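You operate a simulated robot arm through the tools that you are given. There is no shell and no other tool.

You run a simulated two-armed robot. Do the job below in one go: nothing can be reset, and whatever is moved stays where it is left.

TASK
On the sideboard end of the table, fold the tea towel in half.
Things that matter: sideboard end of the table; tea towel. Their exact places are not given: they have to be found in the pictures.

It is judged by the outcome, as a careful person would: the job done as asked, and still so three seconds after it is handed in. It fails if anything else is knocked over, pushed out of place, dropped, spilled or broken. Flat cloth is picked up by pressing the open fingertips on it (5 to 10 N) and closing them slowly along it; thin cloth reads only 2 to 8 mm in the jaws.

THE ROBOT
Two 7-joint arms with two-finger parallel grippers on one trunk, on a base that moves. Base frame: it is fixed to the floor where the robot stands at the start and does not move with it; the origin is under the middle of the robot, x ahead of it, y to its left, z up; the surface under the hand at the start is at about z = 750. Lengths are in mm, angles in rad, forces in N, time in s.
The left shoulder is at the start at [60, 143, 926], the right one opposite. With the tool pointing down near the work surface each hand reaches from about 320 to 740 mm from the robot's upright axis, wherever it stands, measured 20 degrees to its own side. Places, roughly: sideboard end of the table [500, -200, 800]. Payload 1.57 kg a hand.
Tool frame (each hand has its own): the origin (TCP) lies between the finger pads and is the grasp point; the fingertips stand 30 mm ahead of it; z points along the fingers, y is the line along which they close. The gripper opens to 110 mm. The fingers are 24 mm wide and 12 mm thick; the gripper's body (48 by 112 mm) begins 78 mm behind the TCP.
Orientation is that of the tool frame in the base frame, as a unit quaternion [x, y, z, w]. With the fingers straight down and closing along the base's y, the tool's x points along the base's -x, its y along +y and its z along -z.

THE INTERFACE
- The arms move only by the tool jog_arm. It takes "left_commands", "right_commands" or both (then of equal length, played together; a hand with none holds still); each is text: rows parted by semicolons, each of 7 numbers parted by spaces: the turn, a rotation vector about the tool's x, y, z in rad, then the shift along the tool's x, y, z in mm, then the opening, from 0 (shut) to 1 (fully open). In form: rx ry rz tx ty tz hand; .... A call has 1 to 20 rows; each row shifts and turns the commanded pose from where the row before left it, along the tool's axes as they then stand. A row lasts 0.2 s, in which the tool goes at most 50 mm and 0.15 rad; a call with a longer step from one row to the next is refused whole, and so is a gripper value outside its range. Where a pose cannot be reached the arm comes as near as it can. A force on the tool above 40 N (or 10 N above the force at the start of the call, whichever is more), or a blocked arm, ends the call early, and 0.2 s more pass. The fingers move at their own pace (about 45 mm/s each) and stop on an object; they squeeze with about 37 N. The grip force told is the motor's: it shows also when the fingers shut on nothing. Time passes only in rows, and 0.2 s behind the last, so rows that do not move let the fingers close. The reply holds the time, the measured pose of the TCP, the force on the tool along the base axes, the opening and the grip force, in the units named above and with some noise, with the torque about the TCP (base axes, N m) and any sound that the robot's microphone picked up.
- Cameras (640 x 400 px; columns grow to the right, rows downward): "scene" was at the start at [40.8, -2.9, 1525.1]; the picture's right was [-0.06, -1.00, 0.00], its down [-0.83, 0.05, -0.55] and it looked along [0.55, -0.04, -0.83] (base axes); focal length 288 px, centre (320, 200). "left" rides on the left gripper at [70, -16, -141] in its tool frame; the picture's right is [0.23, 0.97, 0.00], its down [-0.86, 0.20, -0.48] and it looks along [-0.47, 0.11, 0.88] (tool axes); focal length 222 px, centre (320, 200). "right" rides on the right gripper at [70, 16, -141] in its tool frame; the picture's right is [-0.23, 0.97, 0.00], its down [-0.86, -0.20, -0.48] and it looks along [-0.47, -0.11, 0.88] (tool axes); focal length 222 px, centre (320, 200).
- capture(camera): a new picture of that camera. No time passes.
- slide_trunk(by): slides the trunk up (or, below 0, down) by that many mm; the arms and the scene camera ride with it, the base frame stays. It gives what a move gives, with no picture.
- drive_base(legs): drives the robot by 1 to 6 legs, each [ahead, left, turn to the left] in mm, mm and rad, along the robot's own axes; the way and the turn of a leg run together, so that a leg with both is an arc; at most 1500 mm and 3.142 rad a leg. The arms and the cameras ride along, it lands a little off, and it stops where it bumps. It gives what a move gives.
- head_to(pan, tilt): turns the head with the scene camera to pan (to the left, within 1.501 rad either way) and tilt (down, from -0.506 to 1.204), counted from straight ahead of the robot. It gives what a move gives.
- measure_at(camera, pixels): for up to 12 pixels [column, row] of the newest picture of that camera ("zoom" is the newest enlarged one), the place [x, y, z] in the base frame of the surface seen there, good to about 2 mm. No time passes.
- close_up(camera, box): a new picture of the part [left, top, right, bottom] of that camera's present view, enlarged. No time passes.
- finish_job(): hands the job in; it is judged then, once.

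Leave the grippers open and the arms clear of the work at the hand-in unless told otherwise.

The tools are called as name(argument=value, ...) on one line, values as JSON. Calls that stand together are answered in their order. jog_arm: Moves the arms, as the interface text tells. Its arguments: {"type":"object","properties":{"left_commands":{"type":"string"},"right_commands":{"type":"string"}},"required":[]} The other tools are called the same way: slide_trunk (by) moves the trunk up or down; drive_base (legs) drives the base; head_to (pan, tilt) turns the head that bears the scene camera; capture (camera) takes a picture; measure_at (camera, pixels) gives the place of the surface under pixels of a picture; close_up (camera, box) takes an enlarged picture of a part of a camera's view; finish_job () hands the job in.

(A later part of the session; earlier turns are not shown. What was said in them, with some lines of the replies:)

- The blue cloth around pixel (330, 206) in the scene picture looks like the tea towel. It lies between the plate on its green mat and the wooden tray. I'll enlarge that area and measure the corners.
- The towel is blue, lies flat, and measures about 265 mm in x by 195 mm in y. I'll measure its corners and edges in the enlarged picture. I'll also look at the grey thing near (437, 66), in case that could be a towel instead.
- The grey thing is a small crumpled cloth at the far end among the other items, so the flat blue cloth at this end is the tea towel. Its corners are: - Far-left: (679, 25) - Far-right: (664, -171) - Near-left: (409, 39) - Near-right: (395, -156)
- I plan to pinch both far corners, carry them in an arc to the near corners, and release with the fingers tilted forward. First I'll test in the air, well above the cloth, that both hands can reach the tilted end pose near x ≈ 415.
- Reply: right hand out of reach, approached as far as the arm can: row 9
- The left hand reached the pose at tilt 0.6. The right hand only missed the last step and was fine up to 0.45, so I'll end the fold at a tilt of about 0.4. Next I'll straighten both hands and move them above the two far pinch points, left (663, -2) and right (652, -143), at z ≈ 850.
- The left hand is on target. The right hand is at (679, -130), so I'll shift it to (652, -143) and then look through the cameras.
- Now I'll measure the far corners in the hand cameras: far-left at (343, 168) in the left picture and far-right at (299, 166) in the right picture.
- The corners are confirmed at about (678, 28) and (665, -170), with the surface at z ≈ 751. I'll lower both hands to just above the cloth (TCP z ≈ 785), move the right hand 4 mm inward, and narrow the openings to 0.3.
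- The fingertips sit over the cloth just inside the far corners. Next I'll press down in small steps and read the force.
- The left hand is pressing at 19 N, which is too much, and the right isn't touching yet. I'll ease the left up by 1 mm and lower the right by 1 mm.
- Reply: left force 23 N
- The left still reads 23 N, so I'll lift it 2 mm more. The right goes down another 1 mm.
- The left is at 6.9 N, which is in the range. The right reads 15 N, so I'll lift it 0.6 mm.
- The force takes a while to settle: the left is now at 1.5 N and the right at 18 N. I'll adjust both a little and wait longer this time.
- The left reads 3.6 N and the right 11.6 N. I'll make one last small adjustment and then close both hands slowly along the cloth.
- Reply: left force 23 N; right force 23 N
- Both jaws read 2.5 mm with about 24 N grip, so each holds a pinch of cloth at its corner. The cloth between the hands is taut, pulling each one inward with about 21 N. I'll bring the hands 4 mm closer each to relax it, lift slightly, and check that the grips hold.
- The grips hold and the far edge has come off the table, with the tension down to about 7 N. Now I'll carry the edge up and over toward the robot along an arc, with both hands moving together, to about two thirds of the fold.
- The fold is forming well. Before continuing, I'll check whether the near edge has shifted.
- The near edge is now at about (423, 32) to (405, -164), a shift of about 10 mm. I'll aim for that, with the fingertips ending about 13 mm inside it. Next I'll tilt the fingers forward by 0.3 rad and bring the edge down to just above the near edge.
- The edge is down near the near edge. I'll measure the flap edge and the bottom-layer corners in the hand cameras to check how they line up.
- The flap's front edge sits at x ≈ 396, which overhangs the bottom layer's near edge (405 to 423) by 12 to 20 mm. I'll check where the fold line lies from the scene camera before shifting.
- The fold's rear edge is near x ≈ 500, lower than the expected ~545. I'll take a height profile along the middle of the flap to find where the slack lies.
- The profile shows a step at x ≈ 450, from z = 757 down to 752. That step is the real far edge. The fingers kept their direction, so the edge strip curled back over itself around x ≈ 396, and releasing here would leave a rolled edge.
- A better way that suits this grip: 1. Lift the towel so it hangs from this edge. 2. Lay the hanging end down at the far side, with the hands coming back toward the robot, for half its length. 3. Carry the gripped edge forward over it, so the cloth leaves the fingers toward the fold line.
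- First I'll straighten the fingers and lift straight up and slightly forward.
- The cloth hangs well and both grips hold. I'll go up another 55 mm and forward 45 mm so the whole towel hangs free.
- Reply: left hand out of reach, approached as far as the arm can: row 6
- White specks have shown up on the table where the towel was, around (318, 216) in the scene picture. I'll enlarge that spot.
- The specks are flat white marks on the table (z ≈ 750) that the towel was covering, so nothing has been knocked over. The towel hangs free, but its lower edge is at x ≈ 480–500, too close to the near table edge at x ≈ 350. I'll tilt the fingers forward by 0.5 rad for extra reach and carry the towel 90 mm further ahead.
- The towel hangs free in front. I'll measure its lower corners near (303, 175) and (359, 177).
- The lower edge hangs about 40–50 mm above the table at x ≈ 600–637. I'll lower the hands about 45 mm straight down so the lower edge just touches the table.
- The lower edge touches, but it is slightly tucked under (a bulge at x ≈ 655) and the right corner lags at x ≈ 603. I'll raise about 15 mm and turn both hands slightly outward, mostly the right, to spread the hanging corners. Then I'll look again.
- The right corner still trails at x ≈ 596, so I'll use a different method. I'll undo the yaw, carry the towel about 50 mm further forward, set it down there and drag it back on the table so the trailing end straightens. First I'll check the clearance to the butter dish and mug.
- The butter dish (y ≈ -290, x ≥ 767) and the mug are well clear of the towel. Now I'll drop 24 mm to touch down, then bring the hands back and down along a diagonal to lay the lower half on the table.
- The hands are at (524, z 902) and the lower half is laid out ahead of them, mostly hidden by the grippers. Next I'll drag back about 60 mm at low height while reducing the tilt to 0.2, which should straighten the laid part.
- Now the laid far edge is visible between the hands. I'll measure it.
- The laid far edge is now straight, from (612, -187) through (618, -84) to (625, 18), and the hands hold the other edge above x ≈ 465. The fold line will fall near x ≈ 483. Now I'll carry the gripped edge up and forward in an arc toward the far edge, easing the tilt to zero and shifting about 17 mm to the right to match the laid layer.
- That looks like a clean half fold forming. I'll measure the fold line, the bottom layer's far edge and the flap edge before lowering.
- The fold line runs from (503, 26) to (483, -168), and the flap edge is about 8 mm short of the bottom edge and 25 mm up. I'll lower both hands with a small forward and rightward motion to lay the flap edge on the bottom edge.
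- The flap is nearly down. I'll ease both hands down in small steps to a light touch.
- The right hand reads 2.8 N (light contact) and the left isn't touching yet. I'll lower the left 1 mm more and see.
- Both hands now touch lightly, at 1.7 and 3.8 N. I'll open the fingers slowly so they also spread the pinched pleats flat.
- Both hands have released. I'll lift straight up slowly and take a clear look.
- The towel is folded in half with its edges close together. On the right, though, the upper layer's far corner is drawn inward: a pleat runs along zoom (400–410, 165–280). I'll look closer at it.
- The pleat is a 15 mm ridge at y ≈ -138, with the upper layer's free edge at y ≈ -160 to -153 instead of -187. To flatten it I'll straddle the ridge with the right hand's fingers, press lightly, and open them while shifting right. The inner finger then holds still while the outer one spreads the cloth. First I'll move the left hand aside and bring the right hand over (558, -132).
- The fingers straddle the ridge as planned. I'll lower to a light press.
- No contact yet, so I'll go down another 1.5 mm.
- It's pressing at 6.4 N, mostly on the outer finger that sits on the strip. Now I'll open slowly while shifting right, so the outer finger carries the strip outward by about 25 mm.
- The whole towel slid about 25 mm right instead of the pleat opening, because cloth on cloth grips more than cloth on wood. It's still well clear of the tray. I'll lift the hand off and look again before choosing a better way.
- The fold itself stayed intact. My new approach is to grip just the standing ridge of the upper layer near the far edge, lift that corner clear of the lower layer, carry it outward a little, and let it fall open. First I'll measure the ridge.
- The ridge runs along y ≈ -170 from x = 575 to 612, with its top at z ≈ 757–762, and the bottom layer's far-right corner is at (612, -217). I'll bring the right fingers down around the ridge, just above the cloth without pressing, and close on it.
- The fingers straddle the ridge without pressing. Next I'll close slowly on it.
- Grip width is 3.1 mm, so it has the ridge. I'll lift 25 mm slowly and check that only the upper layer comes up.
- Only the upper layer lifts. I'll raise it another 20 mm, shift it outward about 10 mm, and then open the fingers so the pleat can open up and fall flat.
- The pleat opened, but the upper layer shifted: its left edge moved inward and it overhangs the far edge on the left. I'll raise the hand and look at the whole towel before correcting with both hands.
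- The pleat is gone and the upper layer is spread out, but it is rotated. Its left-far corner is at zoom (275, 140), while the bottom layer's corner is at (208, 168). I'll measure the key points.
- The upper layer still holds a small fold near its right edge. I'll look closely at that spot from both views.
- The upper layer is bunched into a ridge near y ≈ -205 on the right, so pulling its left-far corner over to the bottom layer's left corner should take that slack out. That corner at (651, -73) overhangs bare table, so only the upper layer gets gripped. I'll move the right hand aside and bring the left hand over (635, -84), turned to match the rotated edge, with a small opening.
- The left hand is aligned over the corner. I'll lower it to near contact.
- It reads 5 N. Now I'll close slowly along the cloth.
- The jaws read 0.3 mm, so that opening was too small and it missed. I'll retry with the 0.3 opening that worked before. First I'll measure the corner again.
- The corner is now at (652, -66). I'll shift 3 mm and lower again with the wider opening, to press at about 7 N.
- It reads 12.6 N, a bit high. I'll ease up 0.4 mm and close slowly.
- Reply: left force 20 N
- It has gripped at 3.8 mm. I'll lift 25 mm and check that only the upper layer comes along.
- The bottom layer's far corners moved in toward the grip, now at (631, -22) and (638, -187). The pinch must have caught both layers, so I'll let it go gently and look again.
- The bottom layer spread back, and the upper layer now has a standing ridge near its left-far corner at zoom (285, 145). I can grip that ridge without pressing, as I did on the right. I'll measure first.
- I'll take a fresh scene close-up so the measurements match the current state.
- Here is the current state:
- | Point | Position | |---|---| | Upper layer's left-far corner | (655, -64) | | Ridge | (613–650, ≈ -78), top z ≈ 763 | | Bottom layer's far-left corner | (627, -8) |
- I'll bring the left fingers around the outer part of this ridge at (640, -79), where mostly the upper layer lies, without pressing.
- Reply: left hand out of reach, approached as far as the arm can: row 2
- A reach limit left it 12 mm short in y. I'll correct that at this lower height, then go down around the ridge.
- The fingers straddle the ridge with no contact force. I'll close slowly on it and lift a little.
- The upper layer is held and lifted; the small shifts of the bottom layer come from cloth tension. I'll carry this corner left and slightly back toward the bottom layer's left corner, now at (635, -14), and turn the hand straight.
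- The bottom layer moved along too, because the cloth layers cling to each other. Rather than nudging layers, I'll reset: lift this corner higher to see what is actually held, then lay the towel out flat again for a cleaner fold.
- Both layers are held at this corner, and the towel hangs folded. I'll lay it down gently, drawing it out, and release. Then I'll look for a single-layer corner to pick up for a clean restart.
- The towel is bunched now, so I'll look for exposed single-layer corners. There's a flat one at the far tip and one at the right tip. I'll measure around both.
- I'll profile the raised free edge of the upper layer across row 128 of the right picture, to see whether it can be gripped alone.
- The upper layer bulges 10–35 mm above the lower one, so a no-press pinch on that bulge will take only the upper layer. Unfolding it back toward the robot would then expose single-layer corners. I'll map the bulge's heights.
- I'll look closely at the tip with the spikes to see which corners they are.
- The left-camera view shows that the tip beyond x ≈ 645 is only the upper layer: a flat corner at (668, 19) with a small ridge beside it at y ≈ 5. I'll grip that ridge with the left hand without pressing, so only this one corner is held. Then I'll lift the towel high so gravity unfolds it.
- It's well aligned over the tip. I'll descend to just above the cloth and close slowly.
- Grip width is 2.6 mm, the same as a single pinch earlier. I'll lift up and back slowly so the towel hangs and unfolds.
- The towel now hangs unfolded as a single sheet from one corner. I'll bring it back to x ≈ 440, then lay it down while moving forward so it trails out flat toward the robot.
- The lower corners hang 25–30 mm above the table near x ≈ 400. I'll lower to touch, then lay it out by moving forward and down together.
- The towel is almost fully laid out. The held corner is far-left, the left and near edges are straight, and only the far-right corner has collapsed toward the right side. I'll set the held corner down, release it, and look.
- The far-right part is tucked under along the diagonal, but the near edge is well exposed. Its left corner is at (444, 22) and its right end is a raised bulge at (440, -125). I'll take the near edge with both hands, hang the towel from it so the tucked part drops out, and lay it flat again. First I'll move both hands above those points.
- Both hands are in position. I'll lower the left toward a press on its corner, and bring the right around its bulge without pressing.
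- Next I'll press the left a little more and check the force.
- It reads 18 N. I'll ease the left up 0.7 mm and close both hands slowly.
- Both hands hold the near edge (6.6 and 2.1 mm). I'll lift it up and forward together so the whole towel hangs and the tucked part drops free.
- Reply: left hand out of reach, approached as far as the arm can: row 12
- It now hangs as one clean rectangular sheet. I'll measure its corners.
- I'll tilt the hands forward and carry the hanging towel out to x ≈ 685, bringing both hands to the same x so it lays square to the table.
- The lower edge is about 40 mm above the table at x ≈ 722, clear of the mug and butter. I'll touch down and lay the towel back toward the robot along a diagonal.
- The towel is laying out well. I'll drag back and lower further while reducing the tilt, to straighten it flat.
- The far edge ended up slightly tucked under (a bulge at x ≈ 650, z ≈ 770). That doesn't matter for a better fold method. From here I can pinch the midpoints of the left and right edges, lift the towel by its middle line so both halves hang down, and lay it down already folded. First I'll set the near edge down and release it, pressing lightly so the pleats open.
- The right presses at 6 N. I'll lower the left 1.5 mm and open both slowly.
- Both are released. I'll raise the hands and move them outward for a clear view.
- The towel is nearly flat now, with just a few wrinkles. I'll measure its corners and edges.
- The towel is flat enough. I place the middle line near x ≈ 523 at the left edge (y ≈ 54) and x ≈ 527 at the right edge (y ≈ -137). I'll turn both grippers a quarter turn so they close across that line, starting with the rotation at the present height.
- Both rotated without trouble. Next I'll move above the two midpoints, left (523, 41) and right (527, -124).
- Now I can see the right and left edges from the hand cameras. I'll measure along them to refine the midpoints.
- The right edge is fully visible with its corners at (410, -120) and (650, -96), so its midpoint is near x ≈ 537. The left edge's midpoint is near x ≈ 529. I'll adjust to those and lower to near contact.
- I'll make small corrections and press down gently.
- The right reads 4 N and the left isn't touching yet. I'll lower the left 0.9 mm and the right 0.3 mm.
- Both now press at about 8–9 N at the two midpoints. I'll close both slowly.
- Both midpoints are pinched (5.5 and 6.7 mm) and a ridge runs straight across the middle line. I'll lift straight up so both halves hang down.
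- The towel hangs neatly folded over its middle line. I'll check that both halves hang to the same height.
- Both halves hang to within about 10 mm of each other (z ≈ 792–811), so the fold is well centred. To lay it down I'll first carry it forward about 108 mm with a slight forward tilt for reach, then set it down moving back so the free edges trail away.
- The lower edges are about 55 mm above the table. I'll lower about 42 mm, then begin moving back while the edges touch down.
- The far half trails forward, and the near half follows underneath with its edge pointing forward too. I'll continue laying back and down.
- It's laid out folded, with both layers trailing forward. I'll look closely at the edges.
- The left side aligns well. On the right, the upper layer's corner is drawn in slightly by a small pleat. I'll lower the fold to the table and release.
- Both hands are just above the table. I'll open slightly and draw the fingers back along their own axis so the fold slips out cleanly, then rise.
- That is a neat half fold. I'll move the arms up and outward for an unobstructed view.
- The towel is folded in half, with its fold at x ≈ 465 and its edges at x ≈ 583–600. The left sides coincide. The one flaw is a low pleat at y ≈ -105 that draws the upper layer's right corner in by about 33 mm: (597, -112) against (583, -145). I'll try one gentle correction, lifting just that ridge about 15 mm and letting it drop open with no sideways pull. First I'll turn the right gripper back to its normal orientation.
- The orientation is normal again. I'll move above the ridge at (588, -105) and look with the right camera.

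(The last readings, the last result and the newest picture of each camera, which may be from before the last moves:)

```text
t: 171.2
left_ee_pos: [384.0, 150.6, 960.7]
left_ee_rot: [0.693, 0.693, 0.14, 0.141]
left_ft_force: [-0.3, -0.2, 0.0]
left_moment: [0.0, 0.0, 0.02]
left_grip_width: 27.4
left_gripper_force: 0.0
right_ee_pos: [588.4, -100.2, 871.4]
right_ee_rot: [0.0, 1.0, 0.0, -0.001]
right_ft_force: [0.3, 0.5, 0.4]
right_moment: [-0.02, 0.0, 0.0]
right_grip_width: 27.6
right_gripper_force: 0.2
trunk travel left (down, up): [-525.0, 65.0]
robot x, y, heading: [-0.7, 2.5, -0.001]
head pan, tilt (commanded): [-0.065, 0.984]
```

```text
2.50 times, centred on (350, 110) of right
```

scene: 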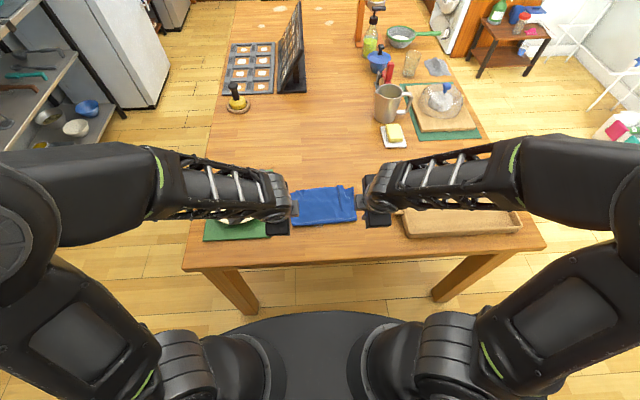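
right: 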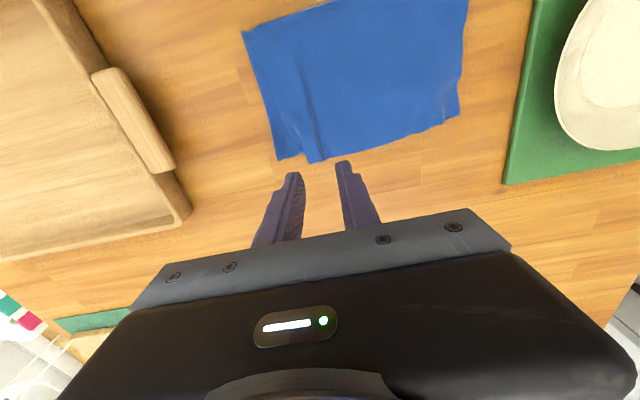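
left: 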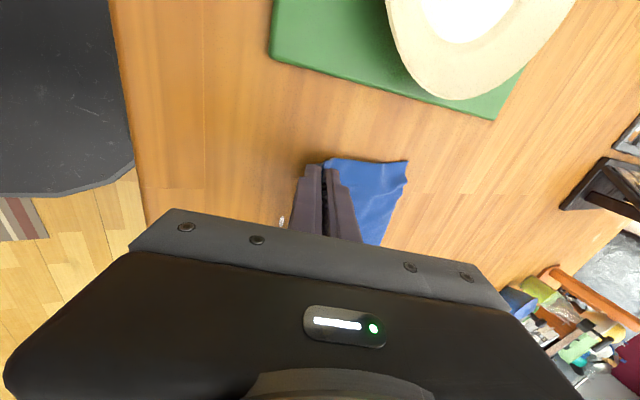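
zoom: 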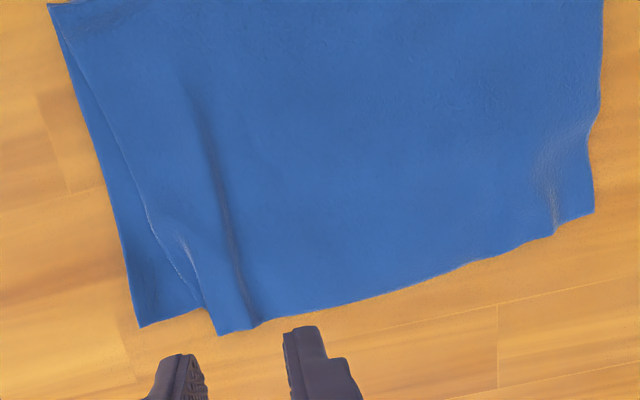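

From above the fold looks neat. I'll measure the pleat and corners.

measure_at(camera="zoom", pixels=[[142, 322], [218, 330], [200, 300], [180, 270], [235, 300], [243, 300], [250, 300], [260, 300], [225, 230], [235, 230], [250, 230], [245, 322]])

measure_at(camera="zoom", pixels=[[592, 210], [555, 230], [450, 265], [350, 298], [600, 50], [55, 10], [215, 300], [190, 250], [600, 120], [160, 200], [120, 200], [300, 305]])

```text
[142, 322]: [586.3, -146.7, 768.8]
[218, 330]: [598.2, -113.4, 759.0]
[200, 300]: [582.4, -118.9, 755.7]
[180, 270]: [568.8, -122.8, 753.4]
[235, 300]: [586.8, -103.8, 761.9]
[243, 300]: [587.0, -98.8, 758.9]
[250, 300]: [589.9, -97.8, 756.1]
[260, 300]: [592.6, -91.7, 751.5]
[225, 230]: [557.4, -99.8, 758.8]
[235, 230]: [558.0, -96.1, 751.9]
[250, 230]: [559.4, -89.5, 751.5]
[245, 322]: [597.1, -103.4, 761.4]
```

```text
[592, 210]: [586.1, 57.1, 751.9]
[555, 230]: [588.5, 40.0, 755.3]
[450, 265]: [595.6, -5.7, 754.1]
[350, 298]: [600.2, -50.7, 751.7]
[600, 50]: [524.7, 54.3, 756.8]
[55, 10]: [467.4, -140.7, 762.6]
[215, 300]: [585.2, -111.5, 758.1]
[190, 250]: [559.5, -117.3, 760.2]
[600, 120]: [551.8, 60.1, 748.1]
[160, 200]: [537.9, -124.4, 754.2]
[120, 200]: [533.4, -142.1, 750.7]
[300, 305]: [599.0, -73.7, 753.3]
```

I'll descend around the ridge without pressing, grip it, and lift about 15 mm.

jog_arm(right_commands="0 0 0 1 -1.5 25 0.25;0 0 0 1 -1.5 25 0.25;0 0 0 0 0 20 0.25;0 0 0 0 0 10 0.25;0 0 0 0 0 6 0.25;0 0 0 0 0 0 0.25;0 0 0 0 0 0 0.2;0 0 0 0 0 0 0.15;0 0 0 0 0 0 0.1;0 0 0 0 0 0 0.05;0 0 0 0 0 0 0;0 0 0 0 0 0 0;0 0 0 0 0 0 0")

capture(camera="right")

close_up(camera="scene", box=[280, 150, 390, 240])

```text
t: 174.0
left_ee_pos: [383.5, 149.2, 960.2]
left_ee_rot: [0.693, 0.693, 0.141, 0.14]
left_ft_force: [0.1, -0.5, -0.3]
left_moment: [0.03, 0.01, 0.0]
left_grip_width: 27.5
left_gripper_force: 0.1
right_ee_pos: [585.8, -106.3, 785.8]
right_ee_rot: [0.0, 1.0, 0.0, 0.0]
right_ft_force: [-0.7, -0.3, -0.3]
right_moment: [-0.02, 0.0, 0.0]
right_grip_width: 2.9
right_gripper_force: 24.2
trunk travel left (down, up): [-525.0, 65.0]
robot x, y, heading: [-3.5, 1.3, 0.004]
head pan, tilt (commanded): [-0.065, 0.984]
```

```text
taken
```

right: 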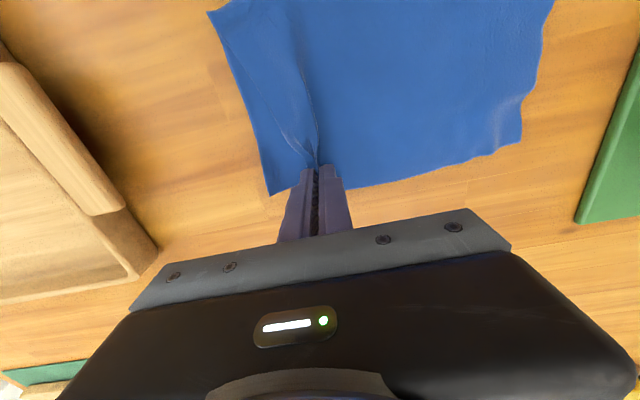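

```text
4.44 times, centred on (335, 195) of scene
```

zoom: 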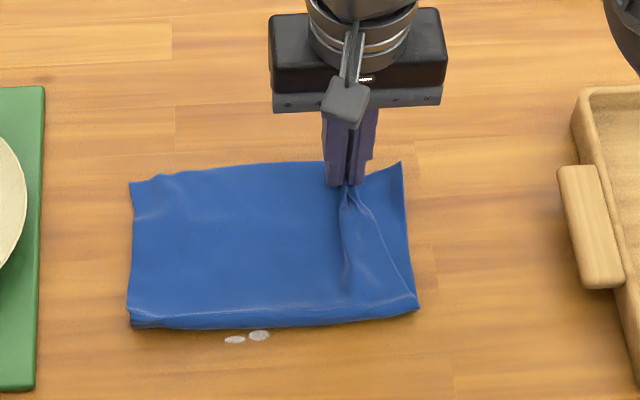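

It has the ridge (2.9 mm). I'll lift 18 mm straight up and release in the air.

jog_arm(right_commands="0 0 0 0.5 0 -5 0;0 0 0 1 0 -6 0;0 0 0 1 0 -7 0;0 0 0 0 0 0 0;0 0 0 0 0 0 0.4;0 0 0 0 0 0 0.5;0 0 0 0 0 0 0.5;0 0 0 0 0 0 0.5")

capture(camera="right")

close_up(camera="scene", box=[280, 150, 390, 240])

```text
t: 175.8
left_ee_pos: [384.5, 149.8, 961.0]
left_ee_rot: [0.693, 0.693, 0.141, 0.14]
left_ft_force: [-0.2, 0.2, -0.8]
left_moment: [-0.03, 0.0, -0.02]
left_grip_width: 27.7
left_gripper_force: 0.1
right_ee_pos: [583.7, -107.7, 804.2]
right_ee_rot: [0.0, 1.0, -0.001, 0.0]
right_ft_force: [-0.1, 1.0, -0.2]
right_moment: [-0.02, -0.01, 0.0]
right_grip_width: 55.1
right_gripper_force: 0.2
trunk travel left (down, up): [-525.0, 65.0]
robot x, y, heading: [0.7, -2.4, -0.004]
head pan, tilt (commanded): [-0.065, 0.984]
```

```text
taken
```

right: 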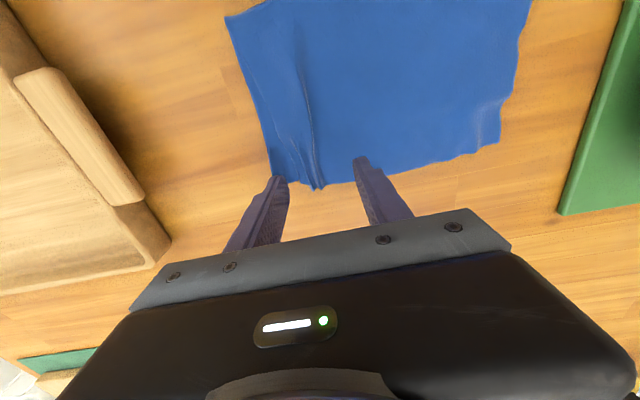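

```text
4.44 times, centred on (335, 195) of scene
```

zoom: 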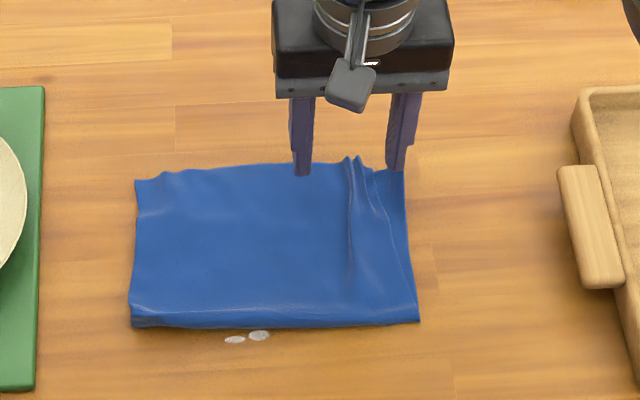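

I'll lift the hand clear and compare.

jog_arm(right_commands="0 0 0 0 0 -15 0.5;0 0 0 0 0 -30 0.4;0 0 0 0 0 -30 0.3;0 0 0 0 0 0 0.3")

close_up(camera="right", box=[240, 10, 480, 185])

measure_at(camera="zoom", pixels=[[140, 360], [180, 340], [200, 340], [215, 345], [225, 350], [235, 345], [170, 300], [160, 260], [500, 230], [400, 290], [120, 260], [300, 330]])

close_up(camera="scene", box=[280, 150, 390, 240])

```text
t: 176.8
left_ee_pos: [384.0, 149.0, 960.0]
left_ee_rot: [0.693, 0.693, 0.141, 0.141]
left_ft_force: [0.5, -0.9, 0.3]
left_moment: [-0.01, -0.02, -0.01]
left_grip_width: 27.4
left_gripper_force: 0.0
right_ee_pos: [583.4, -108.0, 878.5]
right_ee_rot: [0.0, 1.0, 0.0, 0.0]
right_ft_force: [0.6, -0.5, -0.1]
right_moment: [-0.02, 0.0, -0.02]
right_grip_width: 32.9
right_gripper_force: 0.1
trunk travel left (down, up): [-525.0, 65.0]
robot x, y, heading: [1.0, 0.9, 0.004]
head pan, tilt (commanded): [-0.065, 0.984]
```

```text
2.29 times, centred on (360, 98) of right
```

zoom: 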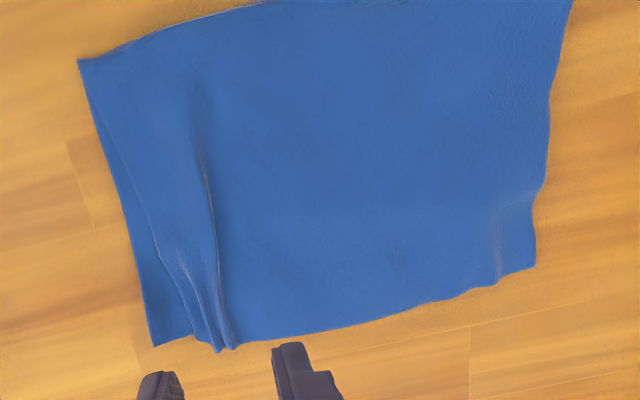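

```text
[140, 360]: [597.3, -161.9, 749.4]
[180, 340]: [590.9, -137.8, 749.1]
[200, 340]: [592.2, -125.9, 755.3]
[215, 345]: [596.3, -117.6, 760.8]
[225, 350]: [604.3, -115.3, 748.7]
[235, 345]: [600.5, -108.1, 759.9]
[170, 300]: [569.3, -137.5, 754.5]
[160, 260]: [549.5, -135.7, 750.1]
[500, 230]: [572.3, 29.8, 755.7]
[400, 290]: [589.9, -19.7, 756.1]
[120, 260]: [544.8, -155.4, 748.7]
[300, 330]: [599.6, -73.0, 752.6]
```

```text
4.44 times, centred on (335, 195) of scene
```

zoom: 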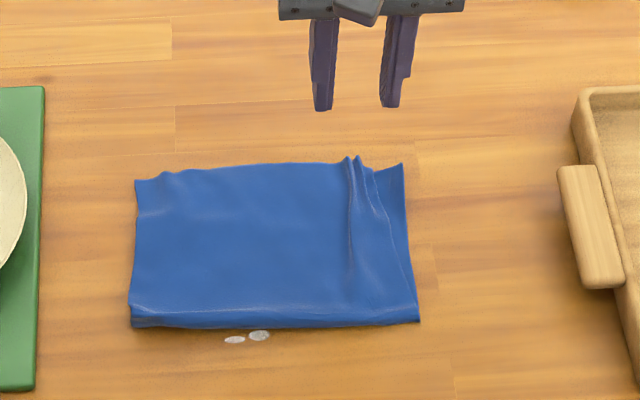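

The corner mismatch is down to about 20 mm and the fold is still neat, so I'll stop adjusting. I'll back both arms away, open the grippers fully, and do a last check of the whole scene.

jog_arm(left_commands="0.1 0 0 0 0 -15 0.5;0.1 0 0 0 0 -5 0.7;0.1 0 0 0 0 0 0.9;0.1 0 0 0 0 0 1;0 0 0 0 0 0 1;0 0 0 0 0 0 1;0 0 0 0 0 0 1", right_commands="0 0 0 0 0 -40 0.3;0 0 0 10 -20 -30 0.4;0 0 0 20 -35 0 0.6;0 0 0 25 -38 0 0.8;0 0 0 25 -38 0 1;0 0 0 25 -38 0 1;0 0 0 0 0 0 1")

capture(camera="scene")

close_up(camera="scene", box=[280, 150, 390, 240])

```text
t: 178.4
left_ee_pos: [378.3, 149.5, 978.1]
left_ee_rot: [0.708, 0.707, 0.0, 0.0]
left_ft_force: [-0.7, -0.7, 0.1]
left_moment: [0.02, 0.0, -0.01]
left_grip_width: 109.9
left_gripper_force: 0.0
right_ee_pos: [476.4, -279.4, 946.1]
right_ee_rot: [0.0, 1.0, 0.001, -0.001]
right_ft_force: [-0.1, 0.1, 0.7]
right_moment: [-0.01, 0.02, -0.03]
right_grip_width: 110.0
right_gripper_force: 0.0
trunk travel left (down, up): [-525.0, 65.0]
robot x, y, heading: [-0.4, 0.9, 0.002]
head pan, tilt (commanded): [-0.065, 0.984]
```

```text
taken
```

scene: 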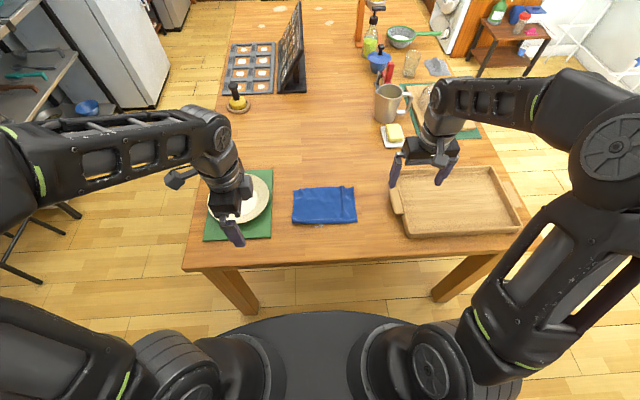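

```text
4.44 times, centred on (335, 195) of scene
```

zoom: 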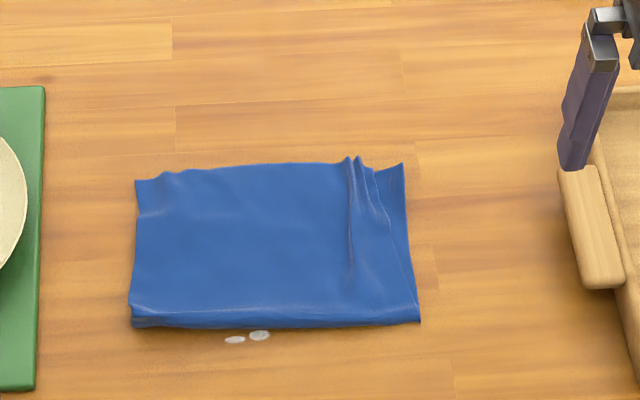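

The towel lies folded in half, about 195 × 130 mm from an original 270 × 196 mm. The plate, tray, butter dish, mug and other items look where they were. Both grippers are open and the arms are clear, so I'm handing in the job.

finish_job()

```text
The job is handed in.
```

The tea towel on the sideboard end of the table is folded in half. It now measures about 195 × 130 mm, down from about 270 × 196 mm.

- **Alignment:** no mismatch shows at the left edges. At the far-right corner, a small pleat leaves the upper layer about 20 mm inside the lower one.
- **Position:** it lies within the area the towel first covered. My first fold came out skewed, so I laid the towel flat again and refolded it by lifting it along its middle line.
- **Surroundings:** the plate, tray, butter dish and mug look undisturbed. The white marks beside the towel are flat marks on the table that it was covering at the start.

Both grippers are open and the arms are clear of the work.
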